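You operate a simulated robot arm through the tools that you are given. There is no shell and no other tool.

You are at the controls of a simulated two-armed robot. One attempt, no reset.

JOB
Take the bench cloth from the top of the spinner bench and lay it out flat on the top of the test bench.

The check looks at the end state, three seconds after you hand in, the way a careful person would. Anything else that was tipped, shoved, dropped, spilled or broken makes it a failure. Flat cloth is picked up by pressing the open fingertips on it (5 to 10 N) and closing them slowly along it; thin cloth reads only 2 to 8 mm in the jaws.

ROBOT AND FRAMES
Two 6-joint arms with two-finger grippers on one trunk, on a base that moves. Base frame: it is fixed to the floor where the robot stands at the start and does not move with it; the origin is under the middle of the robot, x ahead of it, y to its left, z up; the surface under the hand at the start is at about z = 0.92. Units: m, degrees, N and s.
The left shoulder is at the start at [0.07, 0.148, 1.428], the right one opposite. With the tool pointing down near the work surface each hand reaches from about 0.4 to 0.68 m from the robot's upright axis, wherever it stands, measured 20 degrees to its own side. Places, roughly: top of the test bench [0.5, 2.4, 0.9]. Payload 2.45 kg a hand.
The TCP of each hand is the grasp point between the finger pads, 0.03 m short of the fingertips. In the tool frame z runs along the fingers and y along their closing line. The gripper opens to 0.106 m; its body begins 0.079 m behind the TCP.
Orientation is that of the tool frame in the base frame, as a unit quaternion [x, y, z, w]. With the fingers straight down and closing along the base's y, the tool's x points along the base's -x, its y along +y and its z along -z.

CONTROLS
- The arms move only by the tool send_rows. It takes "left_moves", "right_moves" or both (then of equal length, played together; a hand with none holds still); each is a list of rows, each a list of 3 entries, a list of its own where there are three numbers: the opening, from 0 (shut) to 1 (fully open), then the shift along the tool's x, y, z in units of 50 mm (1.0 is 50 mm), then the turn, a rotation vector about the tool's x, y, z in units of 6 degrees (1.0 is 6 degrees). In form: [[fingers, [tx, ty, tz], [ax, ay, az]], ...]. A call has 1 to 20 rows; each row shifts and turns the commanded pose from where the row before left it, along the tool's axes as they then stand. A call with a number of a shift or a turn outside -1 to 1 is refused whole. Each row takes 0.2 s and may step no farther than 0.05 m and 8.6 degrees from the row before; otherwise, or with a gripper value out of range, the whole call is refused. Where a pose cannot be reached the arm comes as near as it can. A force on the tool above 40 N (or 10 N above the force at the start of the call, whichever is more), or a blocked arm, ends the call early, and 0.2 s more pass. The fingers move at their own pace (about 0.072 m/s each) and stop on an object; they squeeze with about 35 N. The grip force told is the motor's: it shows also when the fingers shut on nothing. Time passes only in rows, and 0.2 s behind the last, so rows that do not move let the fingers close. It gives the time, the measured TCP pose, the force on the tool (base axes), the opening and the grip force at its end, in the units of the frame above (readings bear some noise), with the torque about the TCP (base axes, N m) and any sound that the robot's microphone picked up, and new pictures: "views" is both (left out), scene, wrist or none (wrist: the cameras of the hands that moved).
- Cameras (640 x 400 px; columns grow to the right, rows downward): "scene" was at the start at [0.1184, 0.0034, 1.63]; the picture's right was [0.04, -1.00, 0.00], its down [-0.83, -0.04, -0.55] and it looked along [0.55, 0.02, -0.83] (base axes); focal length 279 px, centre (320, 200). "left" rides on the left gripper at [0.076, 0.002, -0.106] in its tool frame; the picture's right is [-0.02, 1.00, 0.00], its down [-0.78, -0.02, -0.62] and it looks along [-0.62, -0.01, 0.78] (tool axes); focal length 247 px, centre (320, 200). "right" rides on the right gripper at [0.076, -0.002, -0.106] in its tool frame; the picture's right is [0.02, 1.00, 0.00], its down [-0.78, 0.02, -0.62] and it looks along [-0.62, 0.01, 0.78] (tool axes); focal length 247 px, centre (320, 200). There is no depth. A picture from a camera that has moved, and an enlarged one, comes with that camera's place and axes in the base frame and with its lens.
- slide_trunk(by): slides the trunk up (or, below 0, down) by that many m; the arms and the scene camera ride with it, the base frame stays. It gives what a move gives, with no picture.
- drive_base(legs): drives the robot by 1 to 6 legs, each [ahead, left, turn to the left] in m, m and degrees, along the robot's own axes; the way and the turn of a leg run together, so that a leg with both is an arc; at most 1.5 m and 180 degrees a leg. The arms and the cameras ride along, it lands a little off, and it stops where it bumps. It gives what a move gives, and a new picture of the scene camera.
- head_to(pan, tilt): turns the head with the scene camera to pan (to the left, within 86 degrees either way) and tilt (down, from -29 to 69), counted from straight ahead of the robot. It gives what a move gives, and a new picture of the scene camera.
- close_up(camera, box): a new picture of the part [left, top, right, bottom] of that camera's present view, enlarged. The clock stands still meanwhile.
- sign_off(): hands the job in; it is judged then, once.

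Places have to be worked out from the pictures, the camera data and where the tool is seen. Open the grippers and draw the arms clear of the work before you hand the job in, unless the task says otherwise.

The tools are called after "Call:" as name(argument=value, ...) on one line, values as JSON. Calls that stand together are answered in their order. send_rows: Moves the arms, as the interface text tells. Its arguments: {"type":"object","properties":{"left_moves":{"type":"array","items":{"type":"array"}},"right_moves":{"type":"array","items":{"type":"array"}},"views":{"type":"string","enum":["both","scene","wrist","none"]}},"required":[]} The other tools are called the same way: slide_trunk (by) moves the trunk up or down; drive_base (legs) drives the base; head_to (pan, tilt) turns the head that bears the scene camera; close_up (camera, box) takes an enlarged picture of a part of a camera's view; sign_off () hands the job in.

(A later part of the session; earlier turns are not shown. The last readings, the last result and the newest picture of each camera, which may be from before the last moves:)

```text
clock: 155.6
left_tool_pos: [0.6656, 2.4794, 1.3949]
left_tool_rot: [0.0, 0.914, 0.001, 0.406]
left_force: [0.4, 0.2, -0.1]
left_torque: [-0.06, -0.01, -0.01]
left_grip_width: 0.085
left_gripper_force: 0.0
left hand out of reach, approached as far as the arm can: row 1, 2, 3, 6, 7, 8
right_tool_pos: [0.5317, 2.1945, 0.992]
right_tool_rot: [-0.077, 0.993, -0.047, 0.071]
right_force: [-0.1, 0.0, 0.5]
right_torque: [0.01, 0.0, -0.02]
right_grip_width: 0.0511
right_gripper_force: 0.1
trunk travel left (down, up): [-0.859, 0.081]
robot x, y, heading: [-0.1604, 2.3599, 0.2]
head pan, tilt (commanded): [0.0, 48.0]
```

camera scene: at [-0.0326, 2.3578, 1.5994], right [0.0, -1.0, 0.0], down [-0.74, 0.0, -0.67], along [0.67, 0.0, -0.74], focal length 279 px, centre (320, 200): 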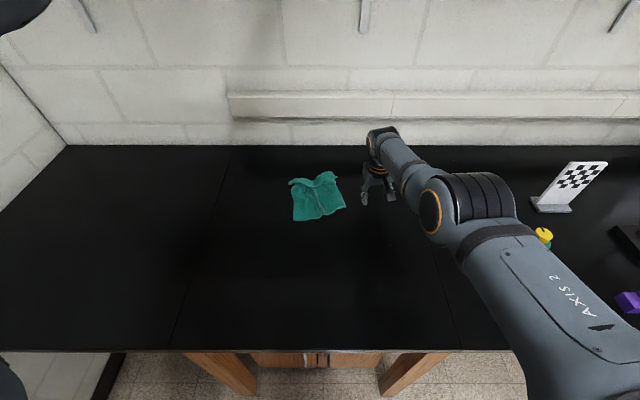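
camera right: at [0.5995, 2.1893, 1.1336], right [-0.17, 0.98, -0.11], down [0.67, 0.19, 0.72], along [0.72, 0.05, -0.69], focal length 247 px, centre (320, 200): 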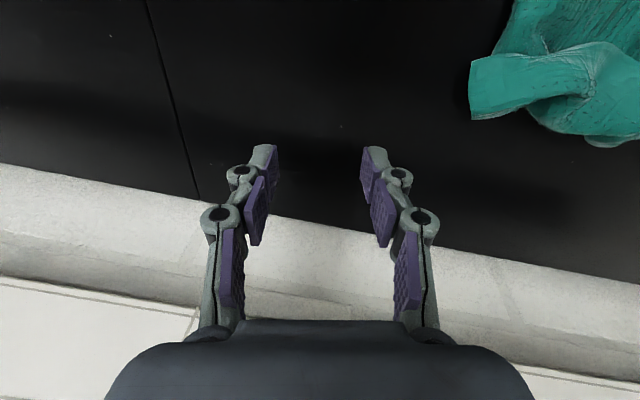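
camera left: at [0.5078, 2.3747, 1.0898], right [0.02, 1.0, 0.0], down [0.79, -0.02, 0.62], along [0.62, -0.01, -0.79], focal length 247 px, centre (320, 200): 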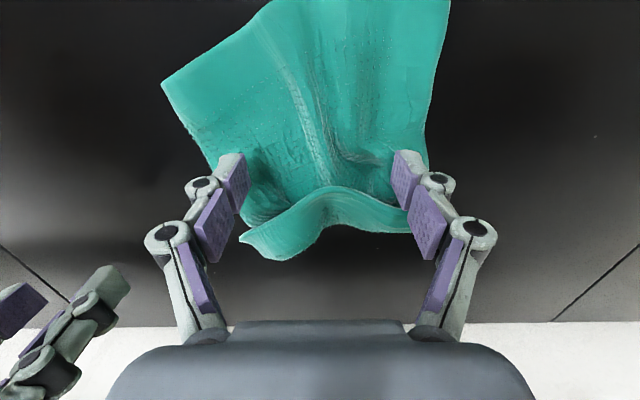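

The arm is at full stretch now. I sweep it up along the sphere with a slight, growing inward bias (moving away from the wall and shelf).

Call:
send_rows(left_moves=[[0.8, [-0.454, 0, -0.872], [0, 0, 0]], [0.8, [-0.294, 0, -0.93], [0, 0, 0]], [0.8, [-0.064, 0, -0.945], [0, 0, 0]], [0.8, [0.354, 0, -0.85], [0, 0, 0]], [0.8, [0.6, 0, -0.67], [0, 0, 0]], [0.8, [0, 0, 0], [0, 0, 0]]], views="none")

```text
clock: 157.0
left_tool_pos: [0.5808, 2.4632, 1.5771]
left_tool_rot: [0.0, 0.915, 0.0, 0.403]
left_force: [1.0, -0.2, 0.5]
left_torque: [-0.01, -0.02, 0.01]
left_grip_width: 0.0847
left_gripper_force: 0.1
left hand out of reach, approached as far as the arm can: row 2, 3, 4, 5
right_tool_pos: [0.5324, 2.1941, 0.9911]
right_tool_rot: [-0.077, 0.993, -0.046, 0.07]
right_force: [0.1, -0.8, -0.7]
right_torque: [0.0, 0.01, -0.03]
right_grip_width: 0.0507
right_gripper_force: 0.1
trunk travel left (down, up): [-0.859, 0.081]
robot x, y, heading: [-0.1616, 2.3567, 0.4]
head pan, tilt (commanded): [0.0, 48.0]
```

I think I see the trick: with orientation held, straight up/down moves don't involve the elbow at all, but tilting the hand forward does flex it the right way. I back the base 15 cm for room, tilt the hand back upright about its wrist, then tilt it forward again with slight inward bias.

Call:
drive_base(legs=[[-0.15, 0, 0]])

Call:
send_rows(left_moves=[[0.8, [0.502, 0, -0.026], [0, 1, 0]], [0.8, [0.502, 0, -0.026], [0, 1, 0]], [0.8, [0.502, 0, -0.026], [0, 1, 0]], [0.8, [0.502, 0, -0.026], [0, 1, 0]], [0.8, [0.502, 0, -0.026], [0, 1, 0]], [0.8, [0.502, 0, -0.026], [0, 1, 0]], [0.8, [-0.43, 0, -0.02], [0, -1, 0]], [0.8, [-0.43, 0, -0.02], [0, -1, 0]], [0.8, [-0.43, 0, -0.02], [0, -1, 0]], [0.8, [-0.43, 0, -0.02], [0, -1, 0]], [0.8, [-0.43, 0, -0.02], [0, -1, 0]], [0.8, [-0.43, 0, -0.02], [0, -1, 0]], [0.8, [-0.43, 0, -0.02], [0, -1, 0]], [0.8, [-0.43, 0, -0.02], [0, -1, 0]], [0.8, [-0.43, 0, -0.02], [0, -1, 0]], [0.8, [0, 0, 0], [0, 0, 0]]], views="scene")

```text
clock: 158.3
left_tool_pos: [0.4383, 2.4629, 1.5751]
left_tool_rot: [-0.001, 0.916, 0.001, 0.401]
left_force: [0.3, -0.7, -0.4]
left_torque: [-0.02, 0.01, -0.02]
left_grip_width: 0.0848
left_gripper_force: 0.1
right_tool_pos: [0.39, 2.1939, 0.9905]
right_tool_rot: [-0.077, 0.994, -0.047, 0.069]
right_force: [0.2, 0.0, 0.7]
right_torque: [0.01, 0.01, 0.0]
right_grip_width: 0.0509
right_gripper_force: 0.0
trunk travel left (down, up): [-0.859, 0.081]
robot x, y, heading: [-0.3039, 2.3606, 0.3]
head pan, tilt (commanded): [0.0, 48.0]
camera scene: at [-0.1747, 2.3574, 1.5991], right [0.0, -1.0, 0.0], down [-0.74, 0.0, -0.67], along [0.67, 0.0, -0.74], focal length 279 px, centre (320, 200)
```

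scene: 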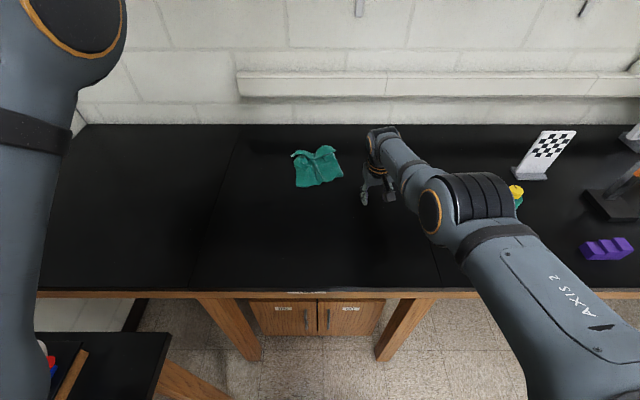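

```text
clock: 161.7
left_tool_pos: [0.4713, 2.4584, 1.6327]
left_tool_rot: [0.0, 0.84, 0.001, 0.542]
left_force: [-1.2, 0.1, -1.0]
left_torque: [-0.04, -0.01, 0.02]
left_grip_width: 0.0849
left_gripper_force: 0.1
left hand out of reach, approached as far as the arm can: row 2, 4, 6, 8, 11, 15
right_tool_pos: [0.3864, 2.1943, 0.9917]
right_tool_rot: [-0.077, 0.993, -0.047, 0.072]
right_force: [0.2, 0.4, 0.5]
right_torque: [0.02, 0.04, 0.0]
right_grip_width: 0.0509
right_gripper_force: 0.1
trunk travel left (down, up): [-0.859, 0.081]
robot x, y, heading: [-0.3055, 2.355, -0.1]
head pan, tilt (commanded): [0.0, 48.0]
camera scene: at [-0.1787, 2.3574, 1.5995], right [0.0, -1.0, 0.0], down [-0.74, 0.0, -0.67], along [0.67, 0.0, -0.74], focal length 279 px, centre (320, 200)
```

scene: 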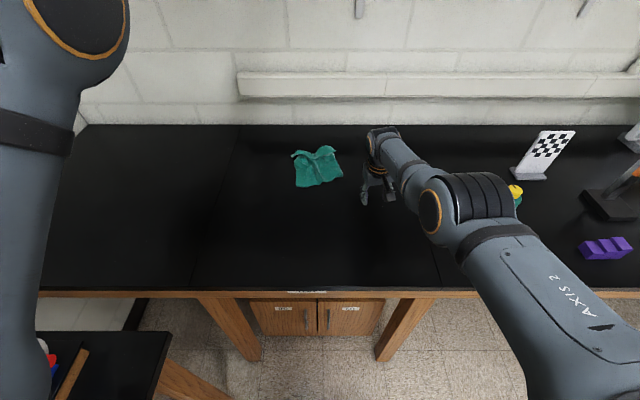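

Now tilted to 66°, I pull inward several rows and check whether the elbow bends.

Call:
send_rows(left_moves=[[0.8, [0.3, 0, -0.7], [0, 0, 0]], [0.8, [0.3, 0, -0.7], [0, 0, 0]], [0.8, [0.3, 0, -0.7], [0, 0, 0]], [0.8, [0.3, 0, -0.7], [0, -0.5, 0]], [0.8, [0.3, 0, -0.7], [0, -0.5, 0]], [0.8, [0.3, 0, -0.7], [0, -0.5, 0]], [0.8, [0, 0, 0], [0, 0, 0]]], views="none")

```text
clock: 163.3
left_tool_pos: [0.4079, 2.4202, 1.7382]
left_tool_rot: [-0.001, 0.805, 0.002, 0.594]
left_force: [0.5, -0.2, 0.1]
left_torque: [0.01, -0.01, 0.0]
left_grip_width: 0.0847
left_gripper_force: 0.0
left hand out of reach, approached as far as the arm can: row 1, 2, 3, 4, 5, 6
right_tool_pos: [0.3882, 2.1944, 0.9908]
right_tool_rot: [-0.077, 0.993, -0.046, 0.071]
right_force: [-0.5, -0.7, 0.0]
right_torque: [0.02, 0.0, -0.02]
right_grip_width: 0.051
right_gripper_force: 0.1
trunk travel left (down, up): [-0.859, 0.081]
robot x, y, heading: [-0.3077, 2.3586, 0.2]
head pan, tilt (commanded): [0.0, 48.0]
```

No flex yet. I try the opposite: tilting the hand backward while pulling inward.

Call:
send_rows(left_moves=[[0.8, [0.86, 0, -0.2], [0, 1, 0]], [0.8, [0.86, 0, -0.16], [0, 1, 0]], [0.8, [0.86, 0, -0.12], [0, 1, 0]], [0.8, [0.86, 0, -0.08], [0, 1, 0]], [0.8, [0.86, 0, -0.04], [0, 1, 0]], [0.8, [0.86, 0, 0], [0, 1, 0]], [0.8, [0.86, 0, 0.04], [0, 1, 0]], [0.8, [0, 0, 0], [0, 0, 0]]], views="none")

```text
clock: 165.1
left_tool_pos: [0.3182, 2.3768, 1.5969]
left_tool_rot: [-0.001, 0.961, 0.002, 0.278]
left_force: [0.0, -0.4, -0.2]
left_torque: [-0.02, -0.01, -0.02]
left_grip_width: 0.085
left_gripper_force: 0.0
left hand out of reach, approached as far as the arm can: row 1, 2, 3, 4, 5, 6, 7
right_tool_pos: [0.3882, 2.1936, 0.992]
right_tool_rot: [-0.077, 0.993, -0.046, 0.071]
right_force: [-1.1, -0.1, 0.3]
right_torque: [0.01, -0.02, 0.0]
right_grip_width: 0.0508
right_gripper_force: 0.1
trunk travel left (down, up): [-0.859, 0.081]
robot x, y, heading: [-0.3035, 2.3617, 0.1]
head pan, tilt (commanded): [0.0, 48.0]
```

The left arm is still held at full stretch. To understand it better I test the right arm with a simple backward tilt about its wrist combined with a drop of the wrist, in small steps.

Call:
send_rows(right_moves=[[0.48, [0, 0, -0.8], [0, 0, 0]], [0.48, [0, 0, -0.8], [0, 0, 0]], [0.48, [0.8, 0, 0], [0, 0, 0]], [0.48, [0.8, 0, 0.3], [0, 0, 0]], [0.48, [0, 0, 0], [0, 0, 0]]], views="none")

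```text
clock: 166.3
left_tool_pos: [0.3188, 2.3764, 1.5964]
left_tool_rot: [-0.001, 0.96, 0.001, 0.279]
left_force: [-0.3, -0.1, -0.1]
left_torque: [0.0, -0.03, 0.04]
left_grip_width: 0.0851
left_gripper_force: 0.1
right_tool_pos: [0.3957, 2.1982, 1.0278]
right_tool_rot: [-0.077, 0.993, -0.047, 0.071]
right_force: [-0.3, 0.5, -1.0]
right_torque: [0.0, 0.0, 0.04]
right_grip_width: 0.0512
right_gripper_force: 0.2
right hand out of reach, approached as far as the arm can: row 1, 2, 3, 4
trunk travel left (down, up): [-0.859, 0.081]
robot x, y, heading: [-0.3081, 2.3558, 0.3]
head pan, tilt (commanded): [0.0, 48.0]
```

Both arms seem locked at their full extension. I'll try to release the right one by letting it press lightly on the empty bench (trunk slide down until the force stop re-seeds its pose), then pull in immediately.

Call:
slide_trunk(by=-0.09)

Call:
send_rows(right_moves=[[0.48, [0.3, 0, -0.3], [0, 0, 0]], [0.48, [0.6, 0, -0.3], [0, 0, 0]], [0.48, [0.8, 0, -0.2], [0, 0, 0]], [0.48, [0.8, 0, 0], [0, 0, 0]], [0.48, [0, 0, 0], [0, 0, 0]]], views="scene")

```text
clock: 167.6
left_tool_pos: [0.3162, 2.3813, 1.509]
left_tool_rot: [-0.002, 0.96, 0.0, 0.28]
left_force: [-0.1, 0.0, -0.2]
left_torque: [-0.02, -0.02, 0.01]
left_grip_width: 0.0849
left_gripper_force: 0.1
right_tool_pos: [0.3964, 2.2011, 0.9424]
right_tool_rot: [-0.078, 0.993, -0.049, 0.075]
right_force: [7.1, 4.1, 22.5]
right_torque: [-1.19, -0.1, -0.04]
right_grip_width: 0.066
right_gripper_force: 12.4
trunk travel left (down, up): [-0.769, 0.171]
robot x, y, heading: [-0.3043, 2.3572, -0.1]
head pan, tilt (commanded): [0.0, 48.0]
```

```text
clock: 168.8
left_tool_pos: [0.3141, 2.3764, 1.5084]
left_tool_rot: [0.0, 0.96, 0.001, 0.28]
left_force: [-0.5, -0.1, -0.1]
left_torque: [-0.02, 0.0, -0.01]
left_grip_width: 0.0847
left_gripper_force: 0.0
right_tool_pos: [0.3955, 2.1978, 0.9395]
right_tool_rot: [-0.077, 0.993, -0.048, 0.075]
right_force: [11.1, -7.0, 27.3]
right_torque: [-0.88, -0.14, 0.37]
right_grip_width: 0.0668
right_gripper_force: 12.0
right hand out of reach, approached as far as the arm can: row 1, 2, 3, 4
trunk travel left (down, up): [-0.769, 0.171]
robot x, y, heading: [-0.3048, 2.356, 0.2]
head pan, tilt (commanded): [0.0, 48.0]
camera scene: at [-0.1834, 2.3576, 1.51], right [0.0, -1.0, 0.0], down [-0.74, 0.0, -0.67], along [0.67, 0.0, -0.74], focal length 279 px, centre (320, 200)
```

scene: 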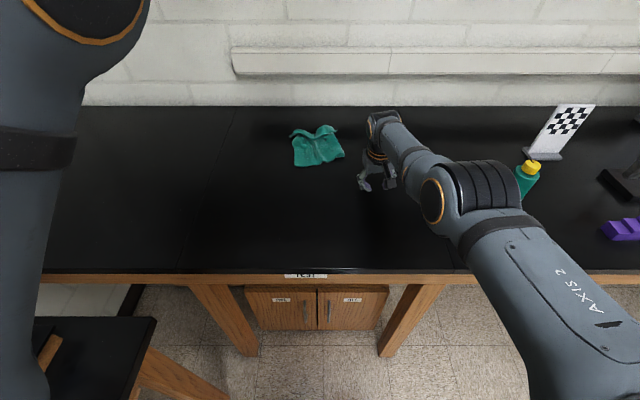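

No release. I raise the trunk again to lift the right hand off the bench, and look at the cloth's state closely.

Call:
slide_trunk(by=0.12)

Call:
close_up(camera="scene", box=[270, 120, 370, 190])

```text
clock: 170.3
left_tool_pos: [0.3184, 2.3771, 1.6261]
left_tool_rot: [-0.001, 0.96, 0.002, 0.279]
left_force: [-0.2, -0.5, 0.4]
left_torque: [-0.03, 0.0, 0.03]
left_grip_width: 0.0848
left_gripper_force: 0.1
right_tool_pos: [0.3941, 2.1991, 1.0564]
right_tool_rot: [-0.077, 0.994, -0.046, 0.069]
right_force: [-0.5, -0.1, -0.1]
right_torque: [0.01, -0.02, 0.03]
right_grip_width: 0.051
right_gripper_force: 0.0
trunk travel left (down, up): [-0.889, 0.051]
robot x, y, heading: [-0.3065, 2.3558, 0.1]
head pan, tilt (commanded): [0.0, 48.0]
```

```text
5.71 times, centred on (320, 155) of scene
camera zoom: at [-0.1791, 2.3571, 1.6295], right [0.0, -1.0, 0.0], down [-0.74, 0.0, -0.67], along [0.67, 0.0, -0.74], focal length 1596 px, centre (320, 457)
```

zoom: 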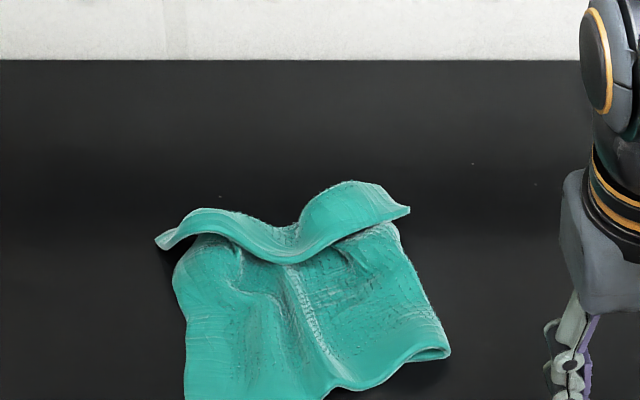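

The collar-like pleat and a centre crease remain. To free the arms, I try a different escape: turn the left tool to point along the arm with its wrist rolled sideways, so that pitching must bend the elbow. First I lower the arm to about level and set the tool upright.

Call:
send_rows(left_moves=[[0.8, [0.084, 0.2, 0.89], [0, 0, 0]], [0.8, [0.084, 0.2, 0.89], [0, 0, 0]], [0.8, [0.084, 0.2, 0.89], [0, 0, 0]], [0.8, [0.084, 0.2, 0.89], [0, 0, 0]], [0.8, [0.084, 0.2, 0.89], [0, 0, 0]], [0.8, [0.084, 0.2, 0.89], [0, 0, 0]], [0.8, [0.084, 0.2, 0.89], [0, 0, 0]], [0.8, [0.502, 0, -0.026], [0, 1, 0]], [0.8, [0.502, 0, -0.026], [0, 1, 0]], [0.8, [0.502, 0, -0.026], [0, 1, 0]], [0.8, [0.502, 0, -0.026], [0, 1, 0]], [0.8, [0.502, 0, -0.026], [0, 1, 0]], [0.8, [0, 0, 0], [0, 0, 0]]], views="scene")

```text
clock: 173.1
left_tool_pos: [0.3659, 2.4397, 1.3252]
left_tool_rot: [-0.002, 1.0, 0.002, 0.018]
left_force: [0.5, 0.4, -0.5]
left_torque: [0.0, 0.01, 0.01]
left_grip_width: 0.0847
left_gripper_force: 0.0
left hand out of reach, approached as far as the arm can: row 1, 2, 3, 7, 10, 12
right_tool_pos: [0.3955, 2.1986, 1.0545]
right_tool_rot: [-0.078, 0.993, -0.047, 0.069]
right_force: [-0.4, -0.1, 0.7]
right_torque: [0.04, -0.03, -0.02]
right_grip_width: 0.0507
right_gripper_force: 0.3
trunk travel left (down, up): [-0.889, 0.051]
robot x, y, heading: [-0.3061, 2.3529, 0.1]
head pan, tilt (commanded): [0.0, 48.0]
camera scene: at [-0.1781, 2.3576, 1.6294], right [0.0, -1.0, 0.0], down [-0.74, 0.0, -0.67], along [0.67, 0.0, -0.74], focal length 279 px, centre (320, 200)
```

scene: 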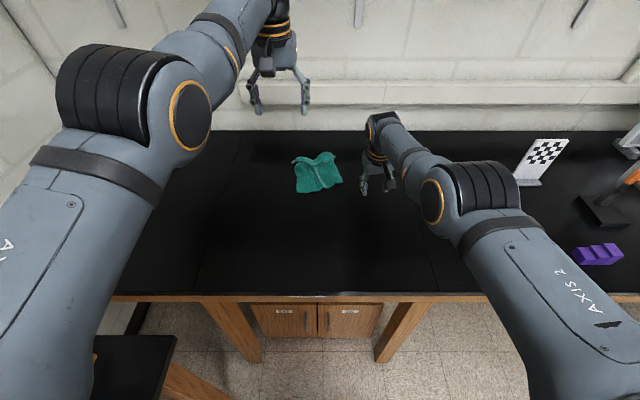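

I roll the left tool outward so it points to the left (wrist-centred), 15 steps.

Call:
send_rows(left_moves=[[0.8, [0, 0.502, -0.026], [-1, 0, 0]], [0.8, [0, 0.502, -0.026], [-1, 0, 0]], [0.8, [0, 0.502, -0.026], [-1, 0, 0]], [0.8, [0, 0.502, -0.026], [-1, 0, 0]], [0.8, [0, 0.502, -0.026], [-1, 0, 0]], [0.8, [0, 0.502, -0.026], [-1, 0, 0]], [0.8, [0, 0.502, -0.026], [-1, 0, 0]], [0.8, [0, 0.502, -0.026], [-1, 0, 0]], [0.8, [0, 0.502, -0.026], [-1, 0, 0]], [0.8, [0, 0.502, -0.026], [-1, 0, 0]], [0.8, [0, 0.502, -0.026], [-1, 0, 0]], [0.8, [0, 0.502, -0.026], [-1, 0, 0]], [0.8, [0, 0.502, -0.026], [-1, 0, 0]], [0.8, [0, 0.502, -0.026], [-1, 0, 0]], [0.8, [0, 0.502, -0.026], [-1, 0, 0]], [0.8, [0, 0, 0], [0, 0, 0]]], views="none")

```text
clock: 176.5
left_tool_pos: [0.3547, 2.6776, 1.5663]
left_tool_rot: [-0.016, 0.706, 0.708, 0.014]
left_force: [-0.2, -0.4, 0.2]
left_torque: [-0.03, -0.02, 0.02]
left_grip_width: 0.0847
left_gripper_force: 0.2
right_tool_pos: [0.3954, 2.1969, 1.055]
right_tool_rot: [-0.077, 0.994, -0.047, 0.068]
right_force: [0.2, -0.5, -0.8]
right_torque: [0.0, 0.01, 0.02]
right_grip_width: 0.0509
right_gripper_force: 0.1
trunk travel left (down, up): [-0.889, 0.051]
robot x, y, heading: [-0.3055, 2.3584, -0.1]
head pan, tilt (commanded): [0.0, 48.0]
```

That tracked without complaint. In this wrist configuration I try pulling inward.

Call:
send_rows(left_moves=[[0.8, [0.6, 0, 0], [0, 0, 0]], [0.8, [0.8, 0, 0], [0, 0, 0]], [0.8, [0.8, 0, 0], [0, 0, 0]], [0.8, [0, 0, 0], [0, 0, 0]]], views="none")

```text
clock: 177.5
left_tool_pos: [0.3485, 2.6633, 1.584]
left_tool_rot: [-0.016, 0.706, 0.708, 0.014]
left_force: [-1.0, 0.5, 0.2]
left_torque: [0.0, -0.01, -0.04]
left_grip_width: 0.0847
left_gripper_force: 0.0
left hand out of reach, approached as far as the arm can: row 1, 2, 3
right_tool_pos: [0.3955, 2.1979, 1.0549]
right_tool_rot: [-0.077, 0.994, -0.047, 0.069]
right_force: [0.7, 0.0, 0.4]
right_torque: [0.01, -0.02, 0.0]
right_grip_width: 0.051
right_gripper_force: 0.1
trunk travel left (down, up): [-0.889, 0.051]
robot x, y, heading: [-0.2995, 2.3561, 0.3]
head pan, tilt (commanded): [0.0, 48.0]
```

Still held. I go on: turn the tool forward until it is nearly in line with the arm (14 steps).

Call:
send_rows(left_moves=[[0.4, [-0.502, 0, -0.026], [0, -1, 0]], [0.2, [-0.502, 0, -0.026], [0, -1, 0]], [0, [-0.502, 0, -0.026], [0, -1, 0]], [0, [-0.502, 0, -0.026], [0, -1, 0]], [0, [-0.502, 0, -0.026], [0, -1, 0]], [0, [-0.502, 0, -0.026], [0, -1, 0]], [0, [-0.502, 0, -0.026], [0, -1, 0]], [0, [-0.502, 0, -0.026], [0, -1, 0]], [0, [-0.502, 0, -0.026], [0, -1, 0]], [0, [-0.502, 0, -0.026], [0, -1, 0]], [0, [-0.502, 0, -0.026], [0, -1, 0]], [0, [-0.502, 0, -0.026], [0, -1, 0]], [0, [-0.502, 0, -0.026], [0, -1, 0]], [0, [-0.502, 0, -0.026], [0, -1, 0]], [0, [0, 0, 0], [0, 0, 0]]], views="scene")

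```text
clock: 180.7
left_tool_pos: [0.5674, 2.4597, 1.5833]
left_tool_rot: [0.463, 0.516, 0.535, 0.483]
left_force: [0.3, 0.0, 0.7]
left_torque: [-0.01, 0.0, 0.0]
left_grip_width: 0.0
left_gripper_force: 28.7
left hand out of reach, approached as far as the arm can: row 2, 4, 6, 7, 9, 13
right_tool_pos: [0.3957, 2.1981, 1.055]
right_tool_rot: [-0.078, 0.993, -0.046, 0.069]
right_force: [0.8, 0.0, 0.2]
right_torque: [0.0, 0.01, 0.01]
right_grip_width: 0.051
right_gripper_force: 0.0
trunk travel left (down, up): [-0.889, 0.051]
robot x, y, heading: [-0.3059, 2.3567, 0.4]
head pan, tilt (commanded): [0.0, 48.0]
camera scene: at [-0.1776, 2.3577, 1.6294], right [0.0, -1.0, 0.0], down [-0.74, 0.0, -0.67], along [0.67, 0.0, -0.74], focal length 279 px, centre (320, 200)
```

scene: 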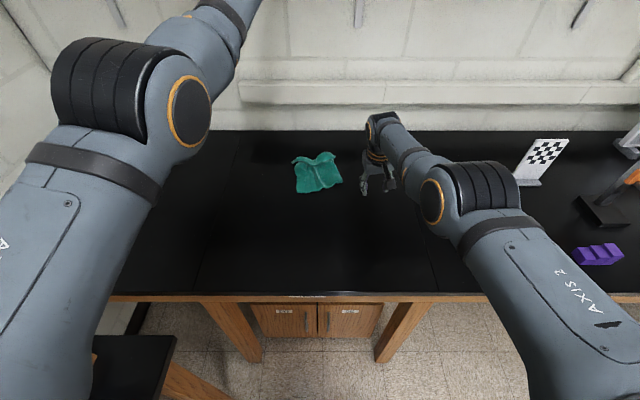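

The tool now points nearly along the arm. I pitch it upward while pulling inward.

Call:
send_rows(left_moves=[[0, [0, 0.48, -0.4], [-1, 0, 0]], [0, [0, 0.48, -0.4], [-1, 0, 0]], [0, [0, 0.48, -0.4], [-1, 0, 0]], [0, [0, 0.48, -0.4], [-1, 0, 0]], [0, [0, 0.3, -0.7], [-0.6, 0, 0]], [0, [0, 0.3, -0.7], [-0.6, 0, 0]], [0, [0, 0, 0], [0, 0, 0]]], views="none")

```text
clock: 182.3
left_tool_pos: [0.5163, 2.403, 1.6887]
left_tool_rot: [0.315, 0.352, 0.656, 0.589]
left_force: [0.0, 0.2, 0.0]
left_torque: [-0.01, 0.01, -0.01]
left_grip_width: 0.0002
left_gripper_force: 28.5
left hand out of reach, approached as far as the arm can: row 1, 2, 3, 4, 5, 6
right_tool_pos: [0.3951, 2.1977, 1.0551]
right_tool_rot: [-0.077, 0.993, -0.047, 0.07]
right_force: [0.5, 0.4, 0.0]
right_torque: [-0.01, 0.05, -0.02]
right_grip_width: 0.0504
right_gripper_force: 0.1
trunk travel left (down, up): [-0.889, 0.051]
robot x, y, heading: [-0.3036, 2.3587, 0.3]
head pan, tilt (commanded): [0.0, 48.0]
```

The wrist distance fell from about 0.60 to 0.58 m — it may be flexing. I continue in the same way.

Call:
send_rows(left_moves=[[0, [0, 0.3, -0.7], [-0.6, 0, 0]], [0, [0, 0.3, -0.7], [-0.6, 0, 0]], [0, [0, 0.2, -0.8], [-0.3, 0, 0]], [0, [0, 0.2, -0.8], [-0.3, 0, 0]], [0, [0, 0, -0.9], [0, 0, 0]], [0, [0, 0, -0.9], [0, 0, 0]], [0, [0, 0, -0.9], [0, 0, 0]], [0, [0, 0, 0], [0, 0, 0]]], views="scene")

```text
clock: 184.1
left_tool_pos: [0.4888, 2.3438, 1.5643]
left_tool_rot: [0.257, 0.288, 0.686, 0.616]
left_force: [-1.0, 0.1, 0.6]
left_torque: [0.04, 0.01, 0.01]
left_grip_width: 0.0
left_gripper_force: 29.0
left hand out of reach, approached as far as the arm can: row 1, 2, 3, 4, 5, 6, 7
right_tool_pos: [0.3951, 2.197, 1.0539]
right_tool_rot: [-0.078, 0.993, -0.047, 0.07]
right_force: [0.2, -0.3, 0.2]
right_torque: [0.02, -0.01, 0.0]
right_grip_width: 0.0511
right_gripper_force: 0.0
trunk travel left (down, up): [-0.889, 0.051]
robot x, y, heading: [-0.3022, 2.3575, 0.2]
head pan, tilt (commanded): [0.0, 48.0]
camera scene: at [-0.1788, 2.3574, 1.6295], right [0.0, -1.0, 0.0], down [-0.74, 0.0, -0.67], along [0.67, 0.0, -0.74], focal length 279 px, centre (320, 200)
```

scene: 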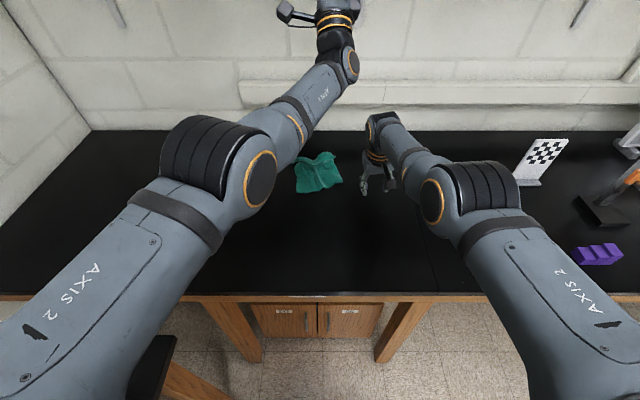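

Still straight. One more idea: trigger a real force stop so the arm's command is re-seeded from its measured, slightly flexed pose. I close the right gripper (so the fingers don't fold) and lower the trunk until it presses on the bare bench, then immediately pull the right hand in and up.

Call:
send_rows(right_moves=[[0.2, [0, 0, 0], [0, 0, 0]], [0, [0, 0, 0], [0, 0, 0]], [0, [0, 0, 0], [0, 0, 0]], [0, [0, 0, 0], [0, 0, 0]]], views="none")

Call:
slide_trunk(by=-0.125)

Call:
send_rows(right_moves=[[0, [0.5, 0, -0.5], [0, 0, 0]], [0, [0.8, 0, -0.4], [0, 0, 0]], [0, [0.9, 0, -0.2], [0, 0, 0]], [0, [0.9, 0, 0], [0, 0, 0]], [0, [0, 0, 0], [0, 0, 0]]], views="none")

```text
clock: 185.1
left_tool_pos: [0.4888, 2.3432, 1.5647]
left_tool_rot: [0.258, 0.289, 0.686, 0.616]
left_force: [0.1, 0.0, 0.6]
left_torque: [0.03, 0.01, 0.03]
left_grip_width: 0.0001
left_gripper_force: 28.5
right_tool_pos: [0.3951, 2.1979, 1.0549]
right_tool_rot: [-0.077, 0.993, -0.047, 0.07]
right_force: [0.2, -0.3, 0.4]
right_torque: [0.04, 0.0, 0.0]
right_grip_width: 0.0
right_gripper_force: 28.8
trunk travel left (down, up): [-0.889, 0.051]
robot x, y, heading: [-0.3037, 2.3577, 0.2]
head pan, tilt (commanded): [0.0, 48.0]
```

```text
clock: 186.5
left_tool_pos: [0.4824, 2.344, 1.4462]
left_tool_rot: [0.256, 0.287, 0.686, 0.617]
left_force: [0.5, -0.6, -0.3]
left_torque: [-0.02, -0.01, 0.01]
left_grip_width: 0.0
left_gripper_force: 28.5
right_tool_pos: [0.3998, 2.1978, 0.9489]
right_tool_rot: [-0.076, 0.992, -0.049, 0.086]
right_force: [-16.8, -0.1, 29.2]
right_torque: [0.09, 0.76, 0.05]
right_grip_width: 0.0
right_gripper_force: 28.4
trunk travel left (down, up): [-0.767, 0.173]
robot x, y, heading: [-0.3082, 2.3599, 0.1]
head pan, tilt (commanded): [0.0, 48.0]
stopped: the force on the tool passed its limit at 49 N (the readings are from after the stop); the commanded pose is now the measured one
```

```text
clock: 187.7
left_tool_pos: [0.4849, 2.3449, 1.445]
left_tool_rot: [0.257, 0.288, 0.686, 0.617]
left_force: [-0.7, -0.2, 0.5]
left_torque: [0.0, -0.01, 0.0]
left_grip_width: 0.0
left_gripper_force: 29.1
right_tool_pos: [0.4023, 2.1975, 0.9504]
right_tool_rot: [-0.077, 0.992, -0.048, 0.086]
right_force: [5.1, 0.4, 20.6]
right_torque: [0.13, -0.01, -0.01]
right_grip_width: 0.0
right_gripper_force: 28.7
right hand out of reach, approached as far as the arm can: row 1, 2, 3, 4
trunk travel left (down, up): [-0.767, 0.173]
robot x, y, heading: [-0.3068, 2.3574, 0.2]
head pan, tilt (commanded): [0.0, 48.0]
```

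The elbows stay locked straight, but everything else still works: I can place the hands with the base, the trunk, small tilts and sideways swings. So I'll regrasp the near edge with both hands that way and draw the cloth flat by backing the base. First I raise the trunk and turn the left tool back down, closing along x with its camera outward.

Call:
slide_trunk(by=0.08)

Call:
send_rows(left_moves=[[0, [0, -0.49, -0.026], [0.998, -0.053, 0.024]], [0, [0, -0.49, -0.026], [0.998, -0.053, 0.024]], [0, [0, -0.49, -0.026], [0.998, -0.053, 0.024]], [0, [0, -0.49, -0.026], [0.998, -0.053, 0.024]], [0, [0, -0.49, -0.026], [0.998, -0.053, 0.024]], [0, [0, -0.49, -0.026], [0.998, -0.053, 0.024]], [0, [0, -0.49, -0.026], [0.998, -0.053, 0.024]], [0, [0, -0.49, -0.026], [0.998, -0.053, 0.024]], [0, [0, -0.49, -0.026], [0.998, -0.053, 0.024]], [0, [0, -0.49, -0.026], [0.998, -0.053, 0.024]], [0, [0, -0.49, -0.026], [0.998, -0.053, 0.024]], [0, [0, -0.49, -0.026], [0.998, -0.053, 0.024]], [0, [0, -0.49, -0.026], [0.998, -0.053, 0.024]], [0, [0, -0.49, -0.026], [0.998, -0.053, 0.024]], [0, [0, -0.49, -0.026], [0.998, -0.053, 0.024]], [0, [0, 0, 0], [0, 0, 0]]], views="scene")

```text
clock: 188.9
left_tool_pos: [0.4881, 2.3431, 1.5209]
left_tool_rot: [0.258, 0.289, 0.686, 0.616]
left_force: [0.4, -0.1, 0.9]
left_torque: [0.04, 0.01, -0.05]
left_grip_width: 0.0
left_gripper_force: 28.8
right_tool_pos: [0.4023, 2.1974, 1.0242]
right_tool_rot: [-0.078, 0.993, -0.048, 0.08]
right_force: [-0.2, 0.2, -0.2]
right_torque: [0.03, 0.01, 0.0]
right_grip_width: 0.0
right_gripper_force: 28.3
trunk travel left (down, up): [-0.847, 0.093]
robot x, y, heading: [-0.3073, 2.358, 0.1]
head pan, tilt (commanded): [0.0, 48.0]
```

```text
clock: 192.3
left_tool_pos: [0.4926, 2.3505, 1.1901]
left_tool_rot: [0.648, 0.66, 0.282, 0.254]
left_force: [-0.5, -0.2, -0.5]
left_torque: [0.0, 0.04, 0.01]
left_grip_width: 0.0002
left_gripper_force: 29.0
left hand out of reach, approached as far as the arm can: row 11, 14
right_tool_pos: [0.4027, 2.1957, 1.0241]
right_tool_rot: [-0.076, 0.993, -0.049, 0.081]
right_force: [0.2, 0.6, -0.3]
right_torque: [-0.04, -0.04, 0.01]
right_grip_width: 0.0001
right_gripper_force: 28.4
trunk travel left (down, up): [-0.847, 0.093]
robot x, y, heading: [-0.3063, 2.3536, -0.2]
head pan, tilt (commanded): [0.0, 48.0]
camera scene: at [-0.1787, 2.3572, 1.5871], right [0.0, -1.0, 0.0], down [-0.74, 0.0, -0.67], along [0.67, 0.0, -0.74], focal length 279 px, centre (320, 200)
```

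scene: 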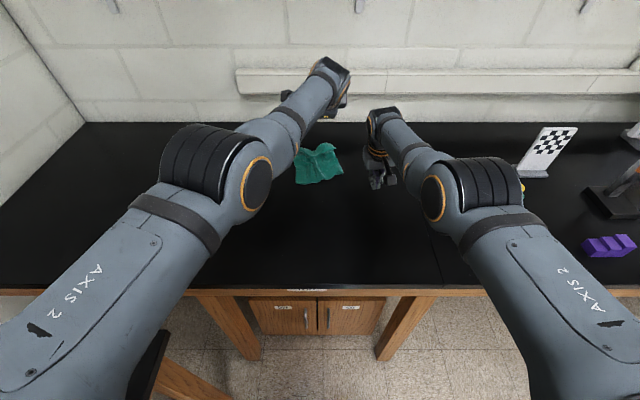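

The left tool is coming down (45° now). I test once more whether it can come inward from here.

Call:
send_rows(left_moves=[[0, [0, -0.5, -0.5], [0, 0, 0]], [0, [0, -0.5, -0.5], [0, 0, 0]], [0, [0, -0.5, -0.5], [0, 0, 0]], [0, [0, 0, 0], [0, 0, 0]]], views="none")

```text
clock: 193.3
left_tool_pos: [0.4859, 2.3365, 1.1888]
left_tool_rot: [0.648, 0.661, 0.282, 0.253]
left_force: [-0.4, -0.4, 0.3]
left_torque: [0.01, 0.05, -0.03]
left_grip_width: 0.0
left_gripper_force: 28.5
left hand out of reach, approached as far as the arm can: row 1, 2, 3
right_tool_pos: [0.4022, 2.1954, 1.0229]
right_tool_rot: [-0.077, 0.993, -0.048, 0.081]
right_force: [-0.7, 0.2, 0.0]
right_torque: [0.03, 0.01, -0.03]
right_grip_width: 0.0
right_gripper_force: 29.1
trunk travel left (down, up): [-0.847, 0.093]
robot x, y, heading: [-0.3056, 2.3567, 0.1]
head pan, tilt (commanded): [0.0, 48.0]
```

The elbow stays locked, so I carry on with the plan. I finish turning the left tool straight down and swing it outward to its side.

Call:
send_rows(left_moves=[[0, [0.35, -0.49, -0.026], [0.998, -0.053, 0.024]], [0, [0.35, -0.49, -0.026], [0.998, -0.053, 0.024]], [0, [0.35, -0.49, -0.026], [0.998, -0.053, 0.024]], [0, [0.35, -0.49, -0.026], [0.998, -0.053, 0.024]], [0, [0.35, -0.49, -0.026], [0.998, -0.053, 0.024]], [0, [0.35, -0.49, -0.026], [0.998, -0.053, 0.024]], [0, [0.35, -0.49, -0.026], [0.998, -0.053, 0.024]], [0.1, [0.2, -0.2, 0], [0.43, -0.02, 0.01]], [0.2, [0, 0, 0], [0, 0, 0]], [0.2, [0, 0, 0], [0, 0, 0]]], right_moves=[[0, [0, 0, 0], [0, 0, -1]], [0, [0, 0, 0], [0, 0, -1]], [0, [0, 0, 0], [0, 0, -1]], [0, [0, 0, 0], [0, 0, -1]], [0, [0, 0, 0], [0, 0, -1]], [0, [0, 0, 0], [0, 0, -1]], [0, [0, 0, 0], [0, 0, -1]], [0.1, [0, 0, 0], [0, 0, -1]], [0.2, [0, 0, 0], [0, 0, -1]], [0.2, [0, 0, 0], [0, 0, -1]]], views="both")

```text
clock: 195.5
left_tool_pos: [0.3726, 2.4515, 1.1204]
left_tool_rot: [0.707, 0.707, -0.002, -0.001]
left_force: [0.4, -0.4, 0.6]
left_torque: [0.01, 0.01, 0.01]
left_grip_width: 0.0211
left_gripper_force: 0.0
left hand out of reach, approached as far as the arm can: row 1, 2, 3, 4, 5, 6, 7
right_tool_pos: [0.4026, 2.1963, 1.0249]
right_tool_rot: [-0.563, 0.821, -0.082, 0.045]
right_force: [0.1, -0.1, -0.6]
right_torque: [0.01, -0.01, 0.0]
right_grip_width: 0.0213
right_gripper_force: 0.1
trunk travel left (down, up): [-0.847, 0.093]
robot x, y, heading: [-0.3021, 2.3581, -0.0]
head pan, tilt (commanded): [0.0, 48.0]
camera scene: at [-0.1787, 2.3574, 1.5871], right [0.0, -1.0, 0.0], down [-0.74, 0.0, -0.67], along [0.67, 0.0, -0.74], focal length 279 px, centre (320, 200)
camera right: at [0.359, 2.1349, 1.1309], right [-0.93, 0.33, -0.19], down [0.16, 0.79, 0.59], along [0.34, 0.52, -0.78], focal length 247 px, centre (320, 200)
camera left: at [0.3733, 2.5295, 1.2273], right [1.0, -0.02, 0.0], down [-0.01, -0.78, 0.62], along [-0.02, -0.62, -0.78], focal length 247 px, centre (320, 200)
```

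scene: 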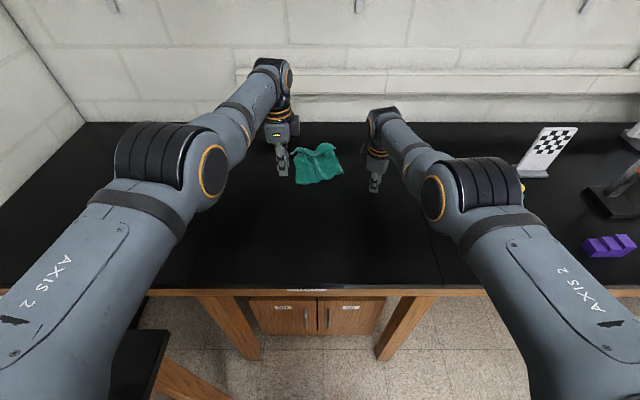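
right: 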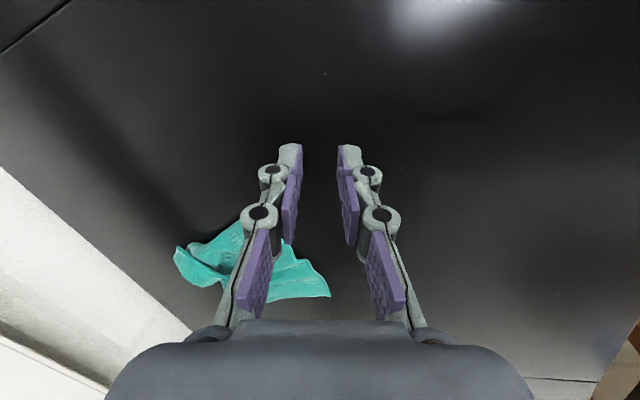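
left: 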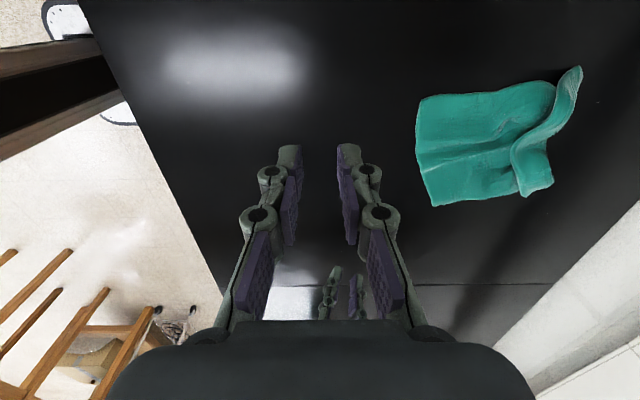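

Both tools face down with closing along x. I add a 12° splay to each (wrists apart) and opposite small tilts (left −7°, right +7°) to match the slanted near edge, whose corners I put at (0.487, 2.438) and (0.548, 2.270).

Call:
send_rows(left_moves=[[0.2, [-0.502, 0, -0.026], [0, -1, 0]], [0.25, [-0.502, 0, -0.026], [0, -1, 0]], [0.3, [0.2, -0.502, -0.026], [1, 0, 0]], [0.3, [0.2, -0.085, 0], [0.17, 0, 0]], [0.3, [0, 0, 0], [0, 0, 0]], [0.3, [0, 0, 0], [0, 0, 0]], [0.3, [0, 0, 0], [0, 0, 0]], [0.3, [0, 0, 0], [0, 0, 0]], [0.3, [0, 0, 0], [0, 0, 0]]], right_moves=[[0.2, [0, 0, 0], [-0.434, -0.127, -0.88]], [0.25, [0, 0, 0], [-0.434, -0.127, -0.88]], [0.3, [0, 0, 0], [-0.434, -0.127, -0.88]], [0.3, [0, 0, 0], [-0.434, -0.127, -0.88]], [0.3, [-0.502, 0, -0.026], [0, -1, 0]], [0.3, [-0.502, 0, -0.026], [0, -1, 0]], [0.3, [-0.25, -0.502, -0.026], [1, 0, 0]], [0.3, [-0.25, -0.085, 0], [0.17, 0, 0]], [0.3, [0, 0, 0], [0, 0, 0]]], views="none")

```text
clock: 197.5
left_tool_pos: [0.3482, 2.4192, 1.1233]
left_tool_rot: [0.706, 0.697, -0.117, 0.03]
left_force: [-0.2, 0.0, -0.1]
left_torque: [-0.03, -0.05, 0.04]
left_grip_width: 0.0321
left_gripper_force: 0.0
left hand out of reach, approached as far as the arm can: row 3
right_tool_pos: [0.3984, 2.2637, 1.044]
right_tool_rot: [-0.698, 0.706, 0.031, 0.118]
right_force: [-0.4, 0.1, 0.2]
right_torque: [0.0, 0.0, -0.01]
right_grip_width: 0.0314
right_gripper_force: 0.1
right hand out of reach, approached as far as the arm can: row 1, 2, 3, 4, 7
trunk travel left (down, up): [-0.847, 0.093]
robot x, y, heading: [-0.3037, 2.3577, 0.2]
head pan, tilt (commanded): [0.0, 48.0]
```

Both orientations are as wanted. I lower the hands to about z=1.0 and trim the right one 2.4 cm to the left.

Call:
send_rows(left_moves=[[0.3, [0.166, 0.097, 0.774], [0, 0, 0]], [0.3, [0.166, 0.097, 0.774], [0, 0, 0]], [0.3, [0.166, 0.097, 0.774], [0, 0, 0]], [0.3, [0, 0, 0], [0, 0, 0]]], right_moves=[[0.3, [-0.143, 0.059, 0.477], [0, 0, 0]], [0.3, [-0.143, 0.059, 0.477], [0, 0, 0]], [0.3, [0, 0, 0], [0, 0, 0]], [0.3, [0, 0, 0], [0, 0, 0]]], views="none")

Call:
drive_base(legs=[[0.14, 0, 0]])

Call:
close_up(camera="left", box=[0, 0, 640, 400])

Call:
close_up(camera="right", box=[0, 0, 640, 400])

```text
clock: 198.5
left_tool_pos: [0.3315, 2.4291, 1.0051]
left_tool_rot: [0.706, 0.697, -0.117, 0.03]
left_force: [-0.8, 0.3, -0.4]
left_torque: [-0.05, 0.01, 0.02]
left_grip_width: 0.0321
left_gripper_force: 0.0
left hand out of reach, approached as far as the arm can: row 2, 3
right_tool_pos: [0.3841, 2.2818, 1.0042]
right_tool_rot: [-0.698, 0.706, 0.031, 0.116]
right_force: [0.0, 0.3, 0.4]
right_torque: [0.0, 0.04, -0.01]
right_grip_width: 0.0318
right_gripper_force: 0.0
right hand out of reach, approached as far as the arm can: row 1, 2
trunk travel left (down, up): [-0.847, 0.093]
robot x, y, heading: [-0.3066, 2.3602, 0.2]
head pan, tilt (commanded): [0.0, 48.0]
```

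```text
clock: 199.8
left_tool_pos: [0.4695, 2.4304, 1.0076]
left_tool_rot: [0.707, 0.697, -0.116, 0.032]
left_force: [0.0, 0.4, 0.5]
left_torque: [-0.03, -0.05, -0.03]
left_grip_width: 0.0316
left_gripper_force: 0.1
right_tool_pos: [0.5226, 2.2816, 1.0057]
right_tool_rot: [-0.697, 0.707, 0.03, 0.118]
right_force: [-1.1, -0.4, -1.0]
right_torque: [0.02, -0.04, -0.01]
right_grip_width: 0.0316
right_gripper_force: 0.0
trunk travel left (down, up): [-0.847, 0.093]
robot x, y, heading: [-0.166, 2.3578, 0.0]
head pan, tilt (commanded): [0.0, 48.0]
camera scene: at [-0.0427, 2.3575, 1.5874], right [0.0, -1.0, 0.0], down [-0.74, 0.0, -0.67], along [0.67, 0.0, -0.74], focal length 279 px, centre (320, 200)
```

scene: 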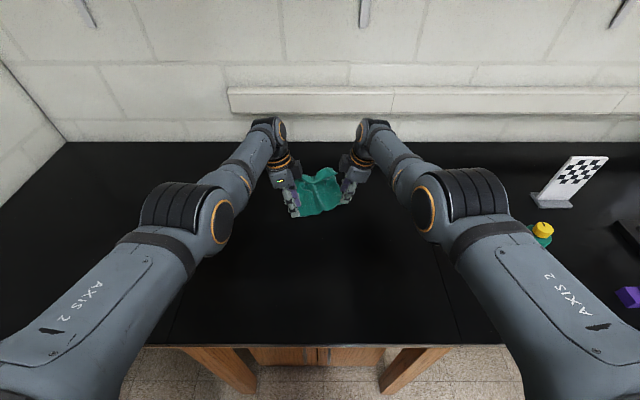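

```text
1.00 times, centred on (320, 200) of left (not enlarged: the box is as wide or as high as the picture)
camera zoom: at [0.4837, 2.5275, 1.0955], right [0.99, -0.05, -0.11], down [0.06, -0.64, 0.77], along [-0.11, -0.77, -0.63], focal length 247 px, centre (320, 200)
```

zoom: 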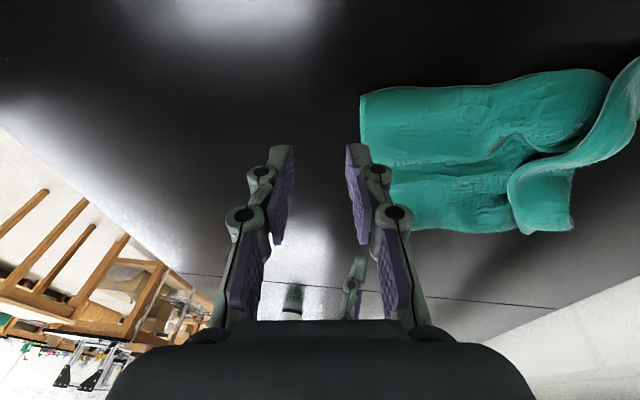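

```text
1.00 times, centred on (320, 200) of right (not enlarged: the box is as wide or as high as the picture)
camera zoom: at [0.5105, 2.1857, 1.0931], right [-0.99, 0.0, -0.13], down [-0.09, 0.64, 0.76], along [0.08, 0.77, -0.63], focal length 247 px, centre (320, 200)
```

zoom: 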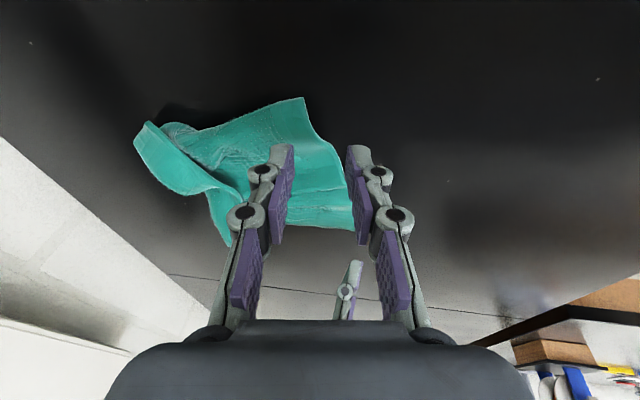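

From both wrist cameras: NL ≈ (0.489, 2.438), NR ≈ (0.544, 2.280). I tilt the left hand 3° forward to even the offsets and move the base 2 cm ahead so both pairs of fingertips straddle the near edge close to its corners.

Call:
send_rows(left_moves=[[0.3, [0, 0.276, 0], [-0.55, 0, 0]], [0.3, [0, 0, 0], [0, 0, 0]]], views="none")

Call:
drive_base(legs=[[0.022, 0, 0]])

Call:
send_rows(left_moves=[[0.3, [0, 0, 0], [0, 0, 0]], [0.3, [0, 0, 0], [0, 0, 0]]], right_moves=[[0.3, [0, 0, 0], [0, 0, 0]], [0.3, [0, 0, 0], [0, 0, 0]]], views="wrist")

```text
clock: 200.4
left_tool_pos: [0.4834, 2.4306, 1.0057]
left_tool_rot: [0.706, 0.7, -0.096, 0.052]
left_force: [-0.4, -0.2, -0.2]
left_torque: [-0.01, 0.0, 0.0]
left_grip_width: 0.0322
left_gripper_force: 0.1
right_tool_pos: [0.5229, 2.2817, 1.0034]
right_tool_rot: [-0.696, 0.707, 0.03, 0.118]
right_force: [0.1, -1.2, 0.3]
right_torque: [-0.01, -0.02, 0.02]
right_grip_width: 0.0319
right_gripper_force: 0.0
trunk travel left (down, up): [-0.847, 0.093]
robot x, y, heading: [-0.1661, 2.3568, 0.1]
head pan, tilt (commanded): [0.0, 48.0]
```

```text
clock: 201.2
left_tool_pos: [0.5006, 2.4298, 1.0083]
left_tool_rot: [0.705, 0.701, -0.094, 0.054]
left_force: [-0.4, -0.6, 0.5]
left_torque: [0.04, -0.07, 0.02]
left_grip_width: 0.0319
left_gripper_force: 0.1
right_tool_pos: [0.5414, 2.2825, 1.0074]
right_tool_rot: [-0.698, 0.706, 0.029, 0.118]
right_force: [-0.8, 0.4, 0.6]
right_torque: [-0.01, -0.05, -0.02]
right_grip_width: 0.032
right_gripper_force: 0.0
trunk travel left (down, up): [-0.847, 0.093]
robot x, y, heading: [-0.1432, 2.3578, 0.0]
head pan, tilt (commanded): [0.0, 48.0]
camera scene: at [-0.0251, 2.3575, 1.5878], right [0.0, -1.0, 0.0], down [-0.74, 0.0, -0.67], along [0.67, 0.0, -0.74], focal length 279 px, centre (320, 200)
```

scene: 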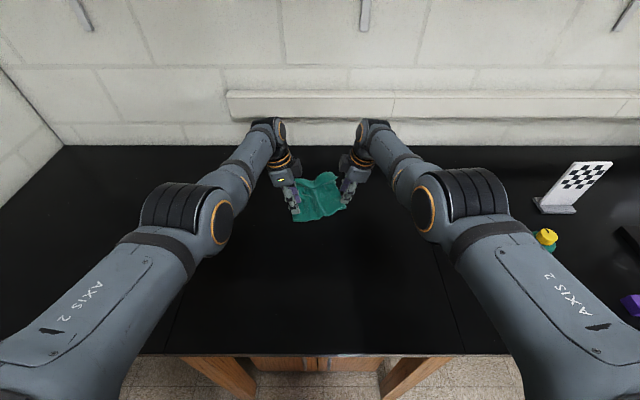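

```text
clock: 201.8
left_tool_pos: [0.5032, 2.4293, 1.0053]
left_tool_rot: [0.705, 0.701, -0.096, 0.052]
left_force: [-0.8, -0.3, -0.7]
left_torque: [0.04, -0.01, 0.04]
left_grip_width: 0.0317
left_gripper_force: 0.0
right_tool_pos: [0.5443, 2.2837, 1.0044]
right_tool_rot: [-0.697, 0.706, 0.03, 0.117]
right_force: [-0.7, -0.1, 0.0]
right_torque: [-0.01, -0.04, 0.0]
right_grip_width: 0.0318
right_gripper_force: 0.0
trunk travel left (down, up): [-0.847, 0.093]
robot x, y, heading: [-0.1456, 2.3567, 0.2]
head pan, tilt (commanded): [0.0, 48.0]
camera right: at [0.5323, 2.1856, 1.0929], right [-0.99, 0.0, -0.13], down [-0.09, 0.64, 0.76], along [0.08, 0.77, -0.63], focal length 247 px, centre (320, 200)
camera left: at [0.512, 2.5282, 1.0949], right [1.0, -0.03, -0.06], down [0.02, -0.64, 0.77], along [-0.06, -0.77, -0.63], focal length 247 px, centre (320, 200)
```

right: 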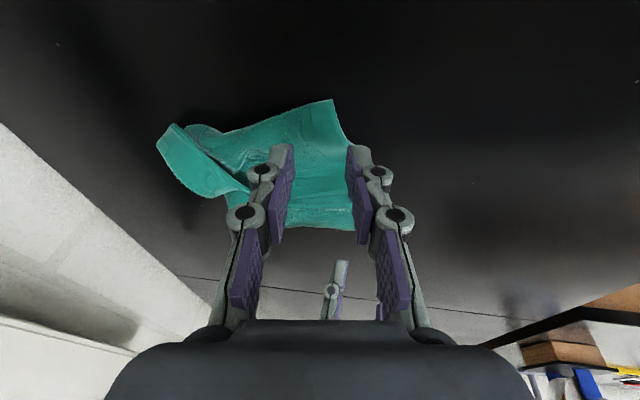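
left: 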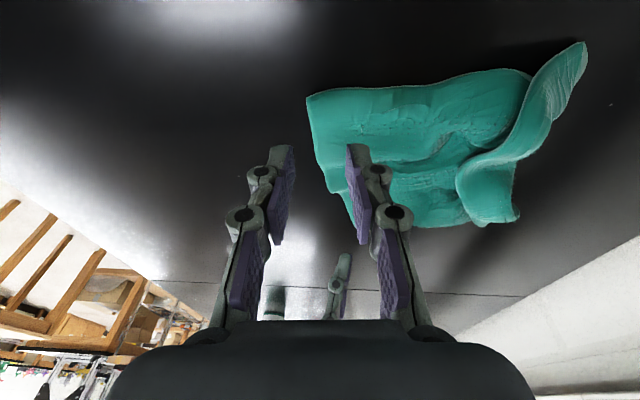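

Projected landings: both fingertip pairs straddle the near edge about 6–9 mm inside it and 1.5 cm from the corners. I lower the trunk 5.2 cm.

Call:
slide_trunk(by=-0.053)

Call:
send_rows(left_moves=[[0.3, [0, 0, 0.04], [0, 0, 0]], [0.3, [0, 0, 0], [0, 0, 0]]], right_moves=[[0.3, [0, 0, 0.04], [0, 0, 0]], [0.3, [0, 0, 0], [0, 0, 0]]], views="wrist")

```text
clock: 202.7
left_tool_pos: [0.5041, 2.4304, 0.9543]
left_tool_rot: [0.705, 0.7, -0.095, 0.052]
left_force: [0.1, 0.1, 8.8]
left_torque: [0.07, -0.15, -0.01]
left_grip_width: 0.0325
left_gripper_force: 0.1
right_tool_pos: [0.5426, 2.2814, 0.9535]
right_tool_rot: [-0.697, 0.706, 0.029, 0.118]
right_force: [-2.4, -0.3, 10.4]
right_torque: [-0.07, 0.28, -0.01]
right_grip_width: 0.0332
right_gripper_force: 0.6
trunk travel left (down, up): [-0.794, 0.146]
robot x, y, heading: [-0.1465, 2.3581, -0.1]
head pan, tilt (commanded): [0.0, 48.0]
```

```text
clock: 203.3
left_tool_pos: [0.5029, 2.4286, 0.9543]
left_tool_rot: [0.705, 0.701, -0.093, 0.053]
left_force: [1.6, 0.4, 11.6]
left_torque: [0.02, -0.26, 0.0]
left_grip_width: 0.0318
left_gripper_force: 0.7
right_tool_pos: [0.5418, 2.2829, 0.9535]
right_tool_rot: [-0.697, 0.706, 0.029, 0.119]
right_force: [-7.1, -2.8, 18.9]
right_torque: [-0.18, 0.52, -0.03]
right_grip_width: 0.033
right_gripper_force: 4.4
trunk travel left (down, up): [-0.794, 0.146]
robot x, y, heading: [-0.1444, 2.3594, -0.0]
head pan, tilt (commanded): [0.0, 48.0]
camera right: at [0.5307, 2.186, 1.0403], right [-0.99, 0.0, -0.13], down [-0.1, 0.64, 0.76], along [0.09, 0.77, -0.63], focal length 247 px, centre (320, 200)
camera left: at [0.5097, 2.5276, 1.0425], right [1.0, -0.03, -0.05], down [0.02, -0.64, 0.77], along [-0.06, -0.77, -0.64], focal length 247 px, centre (320, 200)
```

right: 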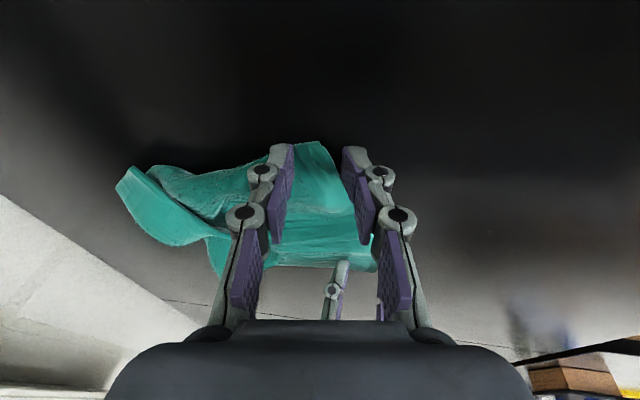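
left: 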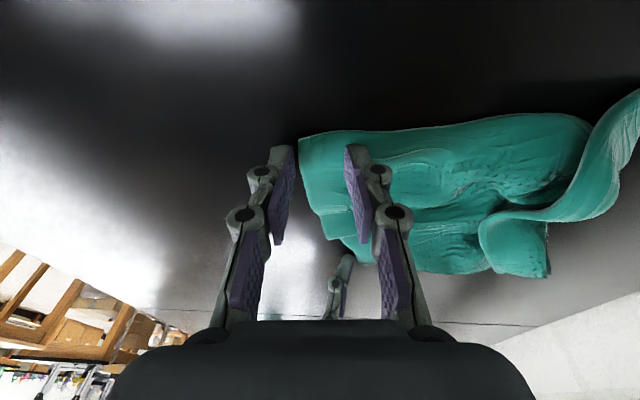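

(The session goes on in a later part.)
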